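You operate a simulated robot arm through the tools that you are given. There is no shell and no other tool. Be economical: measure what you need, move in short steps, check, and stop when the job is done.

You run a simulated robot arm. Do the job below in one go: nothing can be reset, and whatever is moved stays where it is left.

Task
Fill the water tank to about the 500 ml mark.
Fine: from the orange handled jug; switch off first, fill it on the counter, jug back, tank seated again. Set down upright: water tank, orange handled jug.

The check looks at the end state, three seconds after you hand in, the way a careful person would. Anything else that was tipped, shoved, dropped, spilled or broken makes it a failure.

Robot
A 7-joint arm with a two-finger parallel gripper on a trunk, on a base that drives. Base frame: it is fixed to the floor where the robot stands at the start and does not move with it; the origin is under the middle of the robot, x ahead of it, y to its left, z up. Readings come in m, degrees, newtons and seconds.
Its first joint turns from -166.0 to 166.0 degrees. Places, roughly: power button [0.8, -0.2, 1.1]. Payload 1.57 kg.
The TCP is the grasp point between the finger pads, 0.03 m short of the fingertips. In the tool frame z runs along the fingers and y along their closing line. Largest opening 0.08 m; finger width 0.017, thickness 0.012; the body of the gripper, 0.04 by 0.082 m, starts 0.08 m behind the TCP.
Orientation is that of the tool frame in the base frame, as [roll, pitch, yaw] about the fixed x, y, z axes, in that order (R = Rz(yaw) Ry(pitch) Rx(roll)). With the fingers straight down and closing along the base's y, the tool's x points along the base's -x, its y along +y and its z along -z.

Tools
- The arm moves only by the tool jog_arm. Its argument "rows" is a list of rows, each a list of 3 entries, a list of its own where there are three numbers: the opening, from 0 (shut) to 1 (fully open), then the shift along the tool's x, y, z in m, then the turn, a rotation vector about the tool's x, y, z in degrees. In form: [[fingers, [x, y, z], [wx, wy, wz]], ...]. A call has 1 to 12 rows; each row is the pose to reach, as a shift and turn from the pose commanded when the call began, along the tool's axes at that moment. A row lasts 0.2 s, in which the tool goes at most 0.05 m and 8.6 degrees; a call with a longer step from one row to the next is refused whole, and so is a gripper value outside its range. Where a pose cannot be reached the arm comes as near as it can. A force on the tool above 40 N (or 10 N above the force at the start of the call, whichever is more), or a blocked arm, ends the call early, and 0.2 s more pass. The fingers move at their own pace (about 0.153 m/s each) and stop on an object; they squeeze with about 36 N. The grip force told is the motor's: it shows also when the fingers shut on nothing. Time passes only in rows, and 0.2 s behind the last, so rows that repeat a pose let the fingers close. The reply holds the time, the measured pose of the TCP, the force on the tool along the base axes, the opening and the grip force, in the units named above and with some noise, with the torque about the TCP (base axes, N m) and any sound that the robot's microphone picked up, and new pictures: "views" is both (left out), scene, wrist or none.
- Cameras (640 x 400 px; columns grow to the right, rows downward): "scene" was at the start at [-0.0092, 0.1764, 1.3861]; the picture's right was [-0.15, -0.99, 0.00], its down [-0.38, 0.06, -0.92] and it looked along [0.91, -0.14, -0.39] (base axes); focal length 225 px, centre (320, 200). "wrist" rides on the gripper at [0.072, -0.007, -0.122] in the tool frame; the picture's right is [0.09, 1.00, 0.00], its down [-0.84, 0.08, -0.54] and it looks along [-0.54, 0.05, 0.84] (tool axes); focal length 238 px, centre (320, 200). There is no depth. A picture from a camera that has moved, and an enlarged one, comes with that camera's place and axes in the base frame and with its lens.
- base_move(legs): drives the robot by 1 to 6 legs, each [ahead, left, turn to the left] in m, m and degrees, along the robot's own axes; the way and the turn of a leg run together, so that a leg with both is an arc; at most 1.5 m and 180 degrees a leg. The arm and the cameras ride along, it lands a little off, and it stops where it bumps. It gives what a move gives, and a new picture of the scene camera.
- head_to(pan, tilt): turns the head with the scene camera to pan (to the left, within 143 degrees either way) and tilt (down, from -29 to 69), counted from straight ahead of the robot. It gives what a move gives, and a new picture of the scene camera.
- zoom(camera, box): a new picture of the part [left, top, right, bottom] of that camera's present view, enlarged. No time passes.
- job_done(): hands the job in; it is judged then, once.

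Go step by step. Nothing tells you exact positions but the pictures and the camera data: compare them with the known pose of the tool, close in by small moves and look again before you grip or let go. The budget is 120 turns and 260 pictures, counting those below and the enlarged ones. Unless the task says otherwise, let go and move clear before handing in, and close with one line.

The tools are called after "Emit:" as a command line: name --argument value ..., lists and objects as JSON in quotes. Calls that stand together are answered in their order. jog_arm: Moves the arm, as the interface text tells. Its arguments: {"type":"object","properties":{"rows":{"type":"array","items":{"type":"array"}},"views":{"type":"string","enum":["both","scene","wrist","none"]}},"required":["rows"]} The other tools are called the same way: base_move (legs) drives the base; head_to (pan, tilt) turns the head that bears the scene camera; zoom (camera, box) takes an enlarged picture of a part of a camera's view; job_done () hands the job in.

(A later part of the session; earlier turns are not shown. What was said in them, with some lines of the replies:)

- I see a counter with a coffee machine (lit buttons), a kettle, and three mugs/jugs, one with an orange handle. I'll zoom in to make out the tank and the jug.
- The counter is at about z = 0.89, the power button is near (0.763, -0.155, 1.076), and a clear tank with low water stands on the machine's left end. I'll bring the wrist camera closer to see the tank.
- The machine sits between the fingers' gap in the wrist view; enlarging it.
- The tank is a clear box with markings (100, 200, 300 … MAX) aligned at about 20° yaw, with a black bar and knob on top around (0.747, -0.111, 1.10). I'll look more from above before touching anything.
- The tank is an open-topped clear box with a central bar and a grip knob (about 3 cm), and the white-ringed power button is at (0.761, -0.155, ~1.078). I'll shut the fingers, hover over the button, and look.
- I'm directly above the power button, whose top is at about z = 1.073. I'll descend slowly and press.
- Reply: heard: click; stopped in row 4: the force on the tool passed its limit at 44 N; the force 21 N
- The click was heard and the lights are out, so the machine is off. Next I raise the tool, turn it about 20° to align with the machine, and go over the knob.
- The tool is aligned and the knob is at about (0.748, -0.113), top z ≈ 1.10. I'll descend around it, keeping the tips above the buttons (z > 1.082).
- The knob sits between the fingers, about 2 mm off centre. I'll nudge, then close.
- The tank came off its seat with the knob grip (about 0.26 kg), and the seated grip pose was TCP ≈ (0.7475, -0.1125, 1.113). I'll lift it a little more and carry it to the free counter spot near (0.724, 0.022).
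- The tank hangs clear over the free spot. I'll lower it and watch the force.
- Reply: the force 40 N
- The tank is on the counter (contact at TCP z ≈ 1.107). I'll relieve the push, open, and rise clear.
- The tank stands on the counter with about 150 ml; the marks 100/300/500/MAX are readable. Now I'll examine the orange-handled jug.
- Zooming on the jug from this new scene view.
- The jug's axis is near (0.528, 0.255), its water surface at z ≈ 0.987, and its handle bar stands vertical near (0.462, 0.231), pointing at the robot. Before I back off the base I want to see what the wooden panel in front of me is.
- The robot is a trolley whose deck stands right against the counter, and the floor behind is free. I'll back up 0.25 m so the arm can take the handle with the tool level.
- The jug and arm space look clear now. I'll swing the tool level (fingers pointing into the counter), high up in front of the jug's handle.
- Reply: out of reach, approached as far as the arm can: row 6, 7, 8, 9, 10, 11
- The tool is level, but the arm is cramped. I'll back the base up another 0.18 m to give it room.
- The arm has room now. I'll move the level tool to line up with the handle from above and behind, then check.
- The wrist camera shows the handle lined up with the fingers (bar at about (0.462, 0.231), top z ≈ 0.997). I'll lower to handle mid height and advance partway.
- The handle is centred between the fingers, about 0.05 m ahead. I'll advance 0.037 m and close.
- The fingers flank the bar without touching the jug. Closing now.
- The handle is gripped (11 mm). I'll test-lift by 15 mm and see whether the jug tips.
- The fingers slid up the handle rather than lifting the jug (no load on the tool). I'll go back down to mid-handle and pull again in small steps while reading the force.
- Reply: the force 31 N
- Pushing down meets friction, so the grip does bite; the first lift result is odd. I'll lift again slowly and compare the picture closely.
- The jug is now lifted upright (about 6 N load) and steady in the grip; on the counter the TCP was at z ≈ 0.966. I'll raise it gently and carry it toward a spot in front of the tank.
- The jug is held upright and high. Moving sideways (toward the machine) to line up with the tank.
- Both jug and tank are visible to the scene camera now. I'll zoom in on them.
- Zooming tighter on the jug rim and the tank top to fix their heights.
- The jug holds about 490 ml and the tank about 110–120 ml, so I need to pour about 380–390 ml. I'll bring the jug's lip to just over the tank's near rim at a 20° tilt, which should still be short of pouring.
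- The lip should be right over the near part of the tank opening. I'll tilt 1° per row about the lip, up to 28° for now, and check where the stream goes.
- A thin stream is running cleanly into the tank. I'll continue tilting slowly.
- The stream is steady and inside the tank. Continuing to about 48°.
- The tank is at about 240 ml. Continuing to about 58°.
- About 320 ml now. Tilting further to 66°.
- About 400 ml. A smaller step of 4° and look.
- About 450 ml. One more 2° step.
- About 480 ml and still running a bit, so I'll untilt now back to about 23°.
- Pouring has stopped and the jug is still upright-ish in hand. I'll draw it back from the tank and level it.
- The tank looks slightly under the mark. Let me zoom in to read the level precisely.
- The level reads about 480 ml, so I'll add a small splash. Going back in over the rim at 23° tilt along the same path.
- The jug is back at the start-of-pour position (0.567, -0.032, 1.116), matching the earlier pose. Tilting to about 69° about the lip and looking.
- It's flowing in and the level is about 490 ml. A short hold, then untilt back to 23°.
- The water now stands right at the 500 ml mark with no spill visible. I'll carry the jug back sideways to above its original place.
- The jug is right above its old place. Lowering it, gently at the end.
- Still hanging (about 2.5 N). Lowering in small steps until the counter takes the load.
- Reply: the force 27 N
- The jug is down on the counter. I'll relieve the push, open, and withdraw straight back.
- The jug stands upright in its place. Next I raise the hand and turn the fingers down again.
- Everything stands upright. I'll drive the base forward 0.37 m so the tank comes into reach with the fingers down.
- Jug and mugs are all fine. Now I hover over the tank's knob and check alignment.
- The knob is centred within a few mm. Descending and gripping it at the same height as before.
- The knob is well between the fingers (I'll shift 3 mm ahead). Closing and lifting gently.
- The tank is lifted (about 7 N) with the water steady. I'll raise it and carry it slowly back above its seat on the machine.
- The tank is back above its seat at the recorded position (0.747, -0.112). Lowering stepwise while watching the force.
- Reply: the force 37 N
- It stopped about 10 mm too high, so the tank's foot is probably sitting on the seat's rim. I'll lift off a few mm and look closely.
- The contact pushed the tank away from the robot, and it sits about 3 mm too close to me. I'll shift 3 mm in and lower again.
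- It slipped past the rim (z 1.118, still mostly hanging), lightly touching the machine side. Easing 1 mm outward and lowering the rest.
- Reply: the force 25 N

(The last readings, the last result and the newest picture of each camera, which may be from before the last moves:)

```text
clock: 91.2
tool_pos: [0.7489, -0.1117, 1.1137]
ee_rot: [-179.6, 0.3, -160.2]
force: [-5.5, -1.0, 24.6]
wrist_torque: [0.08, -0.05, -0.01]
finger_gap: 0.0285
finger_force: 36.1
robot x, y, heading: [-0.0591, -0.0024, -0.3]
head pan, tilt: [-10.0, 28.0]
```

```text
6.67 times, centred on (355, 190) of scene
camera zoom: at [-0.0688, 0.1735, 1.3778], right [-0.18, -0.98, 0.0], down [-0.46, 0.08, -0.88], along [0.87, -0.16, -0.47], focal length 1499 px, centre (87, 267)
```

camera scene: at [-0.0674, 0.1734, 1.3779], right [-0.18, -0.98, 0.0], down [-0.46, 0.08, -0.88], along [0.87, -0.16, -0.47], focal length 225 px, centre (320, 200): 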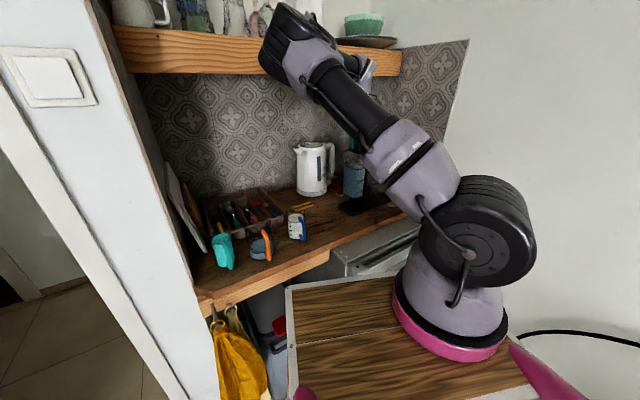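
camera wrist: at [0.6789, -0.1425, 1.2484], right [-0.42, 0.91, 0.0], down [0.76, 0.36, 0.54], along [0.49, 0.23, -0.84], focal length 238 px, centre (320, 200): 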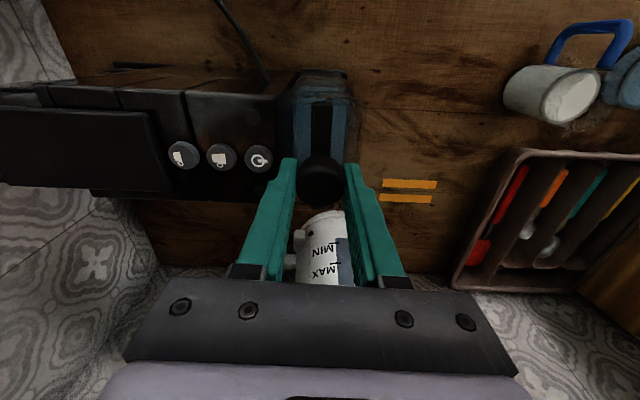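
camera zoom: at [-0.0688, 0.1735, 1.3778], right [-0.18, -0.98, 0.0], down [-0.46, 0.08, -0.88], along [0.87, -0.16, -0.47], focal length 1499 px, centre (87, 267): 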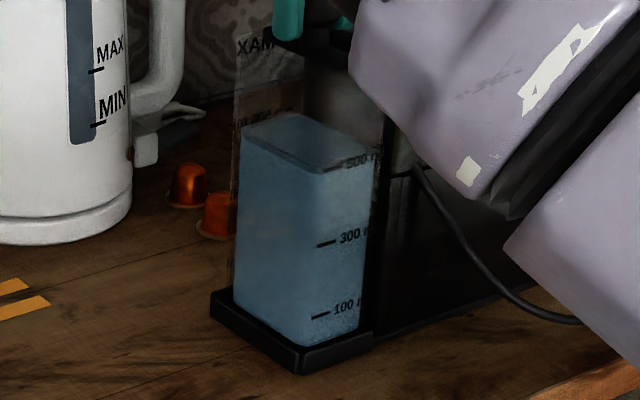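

The tank is on its seat at the original height (1.113). I'll relieve the push, release the knob, and rise clear.

Emit:
jog_arm --rows '[[0, [0, 0, -0.003], [0, 0, 0]], [0, [0, 0, -0.003], [0, 0, 0]], [0.55, [0, 0, -0.003], [0, 0, 0]], [0.55, [0, 0, -0.003], [0, 0, 0]], [0.55, [0, 0, -0.02], [0, 0, 0]], [0.55, [0, 0, -0.05], [0, 0, 0]], [0.55, [0, 0, -0.1], [0, 0, 0]], [0.55, [0.03, 0, -0.13], [0, 0, 0]], [0.55, [0.07, 0, -0.15], [0, 0, 0]], [0.55, [0.11, 0, -0.16], [0, 0, 0]]]' --views "both"

Emit:
zoom --camera "wrist" --box '[220, 60, 420, 185]'

Emit:
zoom --camera "scene" --box '[320, 130, 400, 220]'

```text
clock: 93.4
tool_pos: [0.6445, -0.1502, 1.2712]
ee_rot: [-179.7, 0.0, -160.2]
force: [0.1, 0.0, -0.2]
wrist_torque: [-0.05, 0.0, -0.01]
finger_gap: 0.0438
finger_force: 0.1
robot x, y, heading: [-0.0562, -0.002, -0.2]
head pan, tilt: [-10.0, 28.0]
camera scene: at [-0.0671, 0.1735, 1.3778], right [-0.18, -0.98, 0.0], down [-0.46, 0.08, -0.88], along [0.87, -0.16, -0.47], focal length 225 px, centre (320, 200)
camera wrist: at [0.5792, -0.1807, 1.3923], right [-0.42, 0.91, 0.0], down [0.76, 0.36, 0.54], along [0.49, 0.23, -0.84], focal length 238 px, centre (320, 200)
```

scene: 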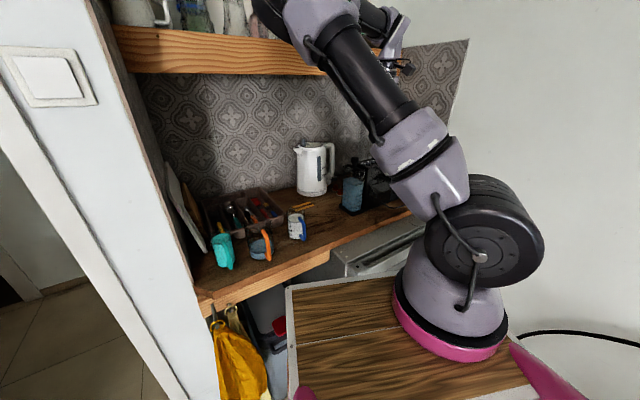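
wrist: 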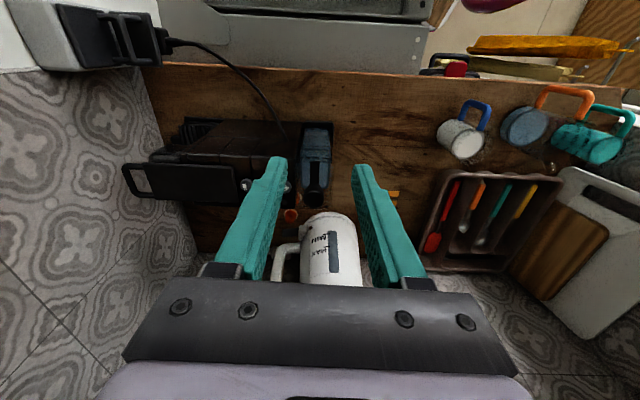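

```text
3.20 times, centred on (320, 122) of wrist
camera zoom: at [0.5792, -0.1807, 1.3923], right [-0.42, 0.91, 0.0], down [0.76, 0.36, 0.54], along [0.49, 0.23, -0.84], focal length 763 px, centre (320, 448)
```

zoom: 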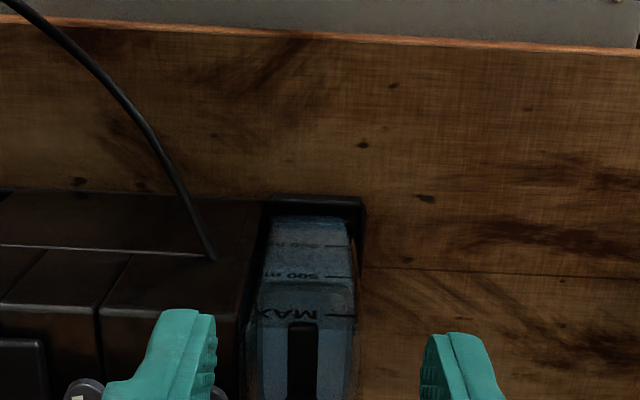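

```text
4.44 times, centred on (360, 175) of scene
camera zoom: at [-0.0671, 0.1735, 1.3778], right [-0.18, -0.98, 0.0], down [-0.46, 0.08, -0.88], along [0.87, -0.16, -0.47], focal length 999 px, centre (142, 311)
```

zoom: 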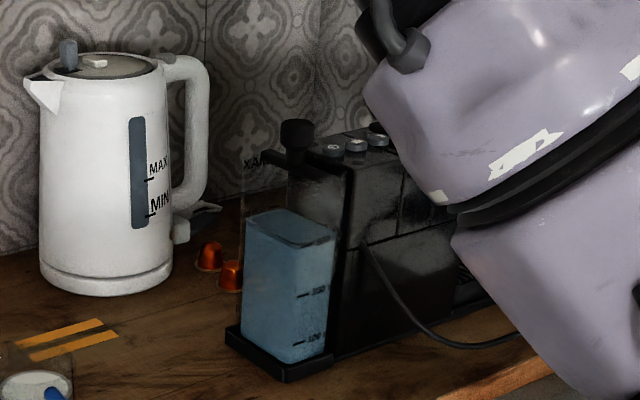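

The tank is back on its seat and upright with the water at the 500 mark. The jug and mugs are standing, the machine's lights are off, nothing looks spilled, and the gripper is clear, so I'm handing in.

Emit:
job_done

```text
The job is handed in.
```

The water tank is filled to about the 500 ml mark from the orange-handled jug and back on its seat, the jug is back upright in its place, and the machine is switched off.
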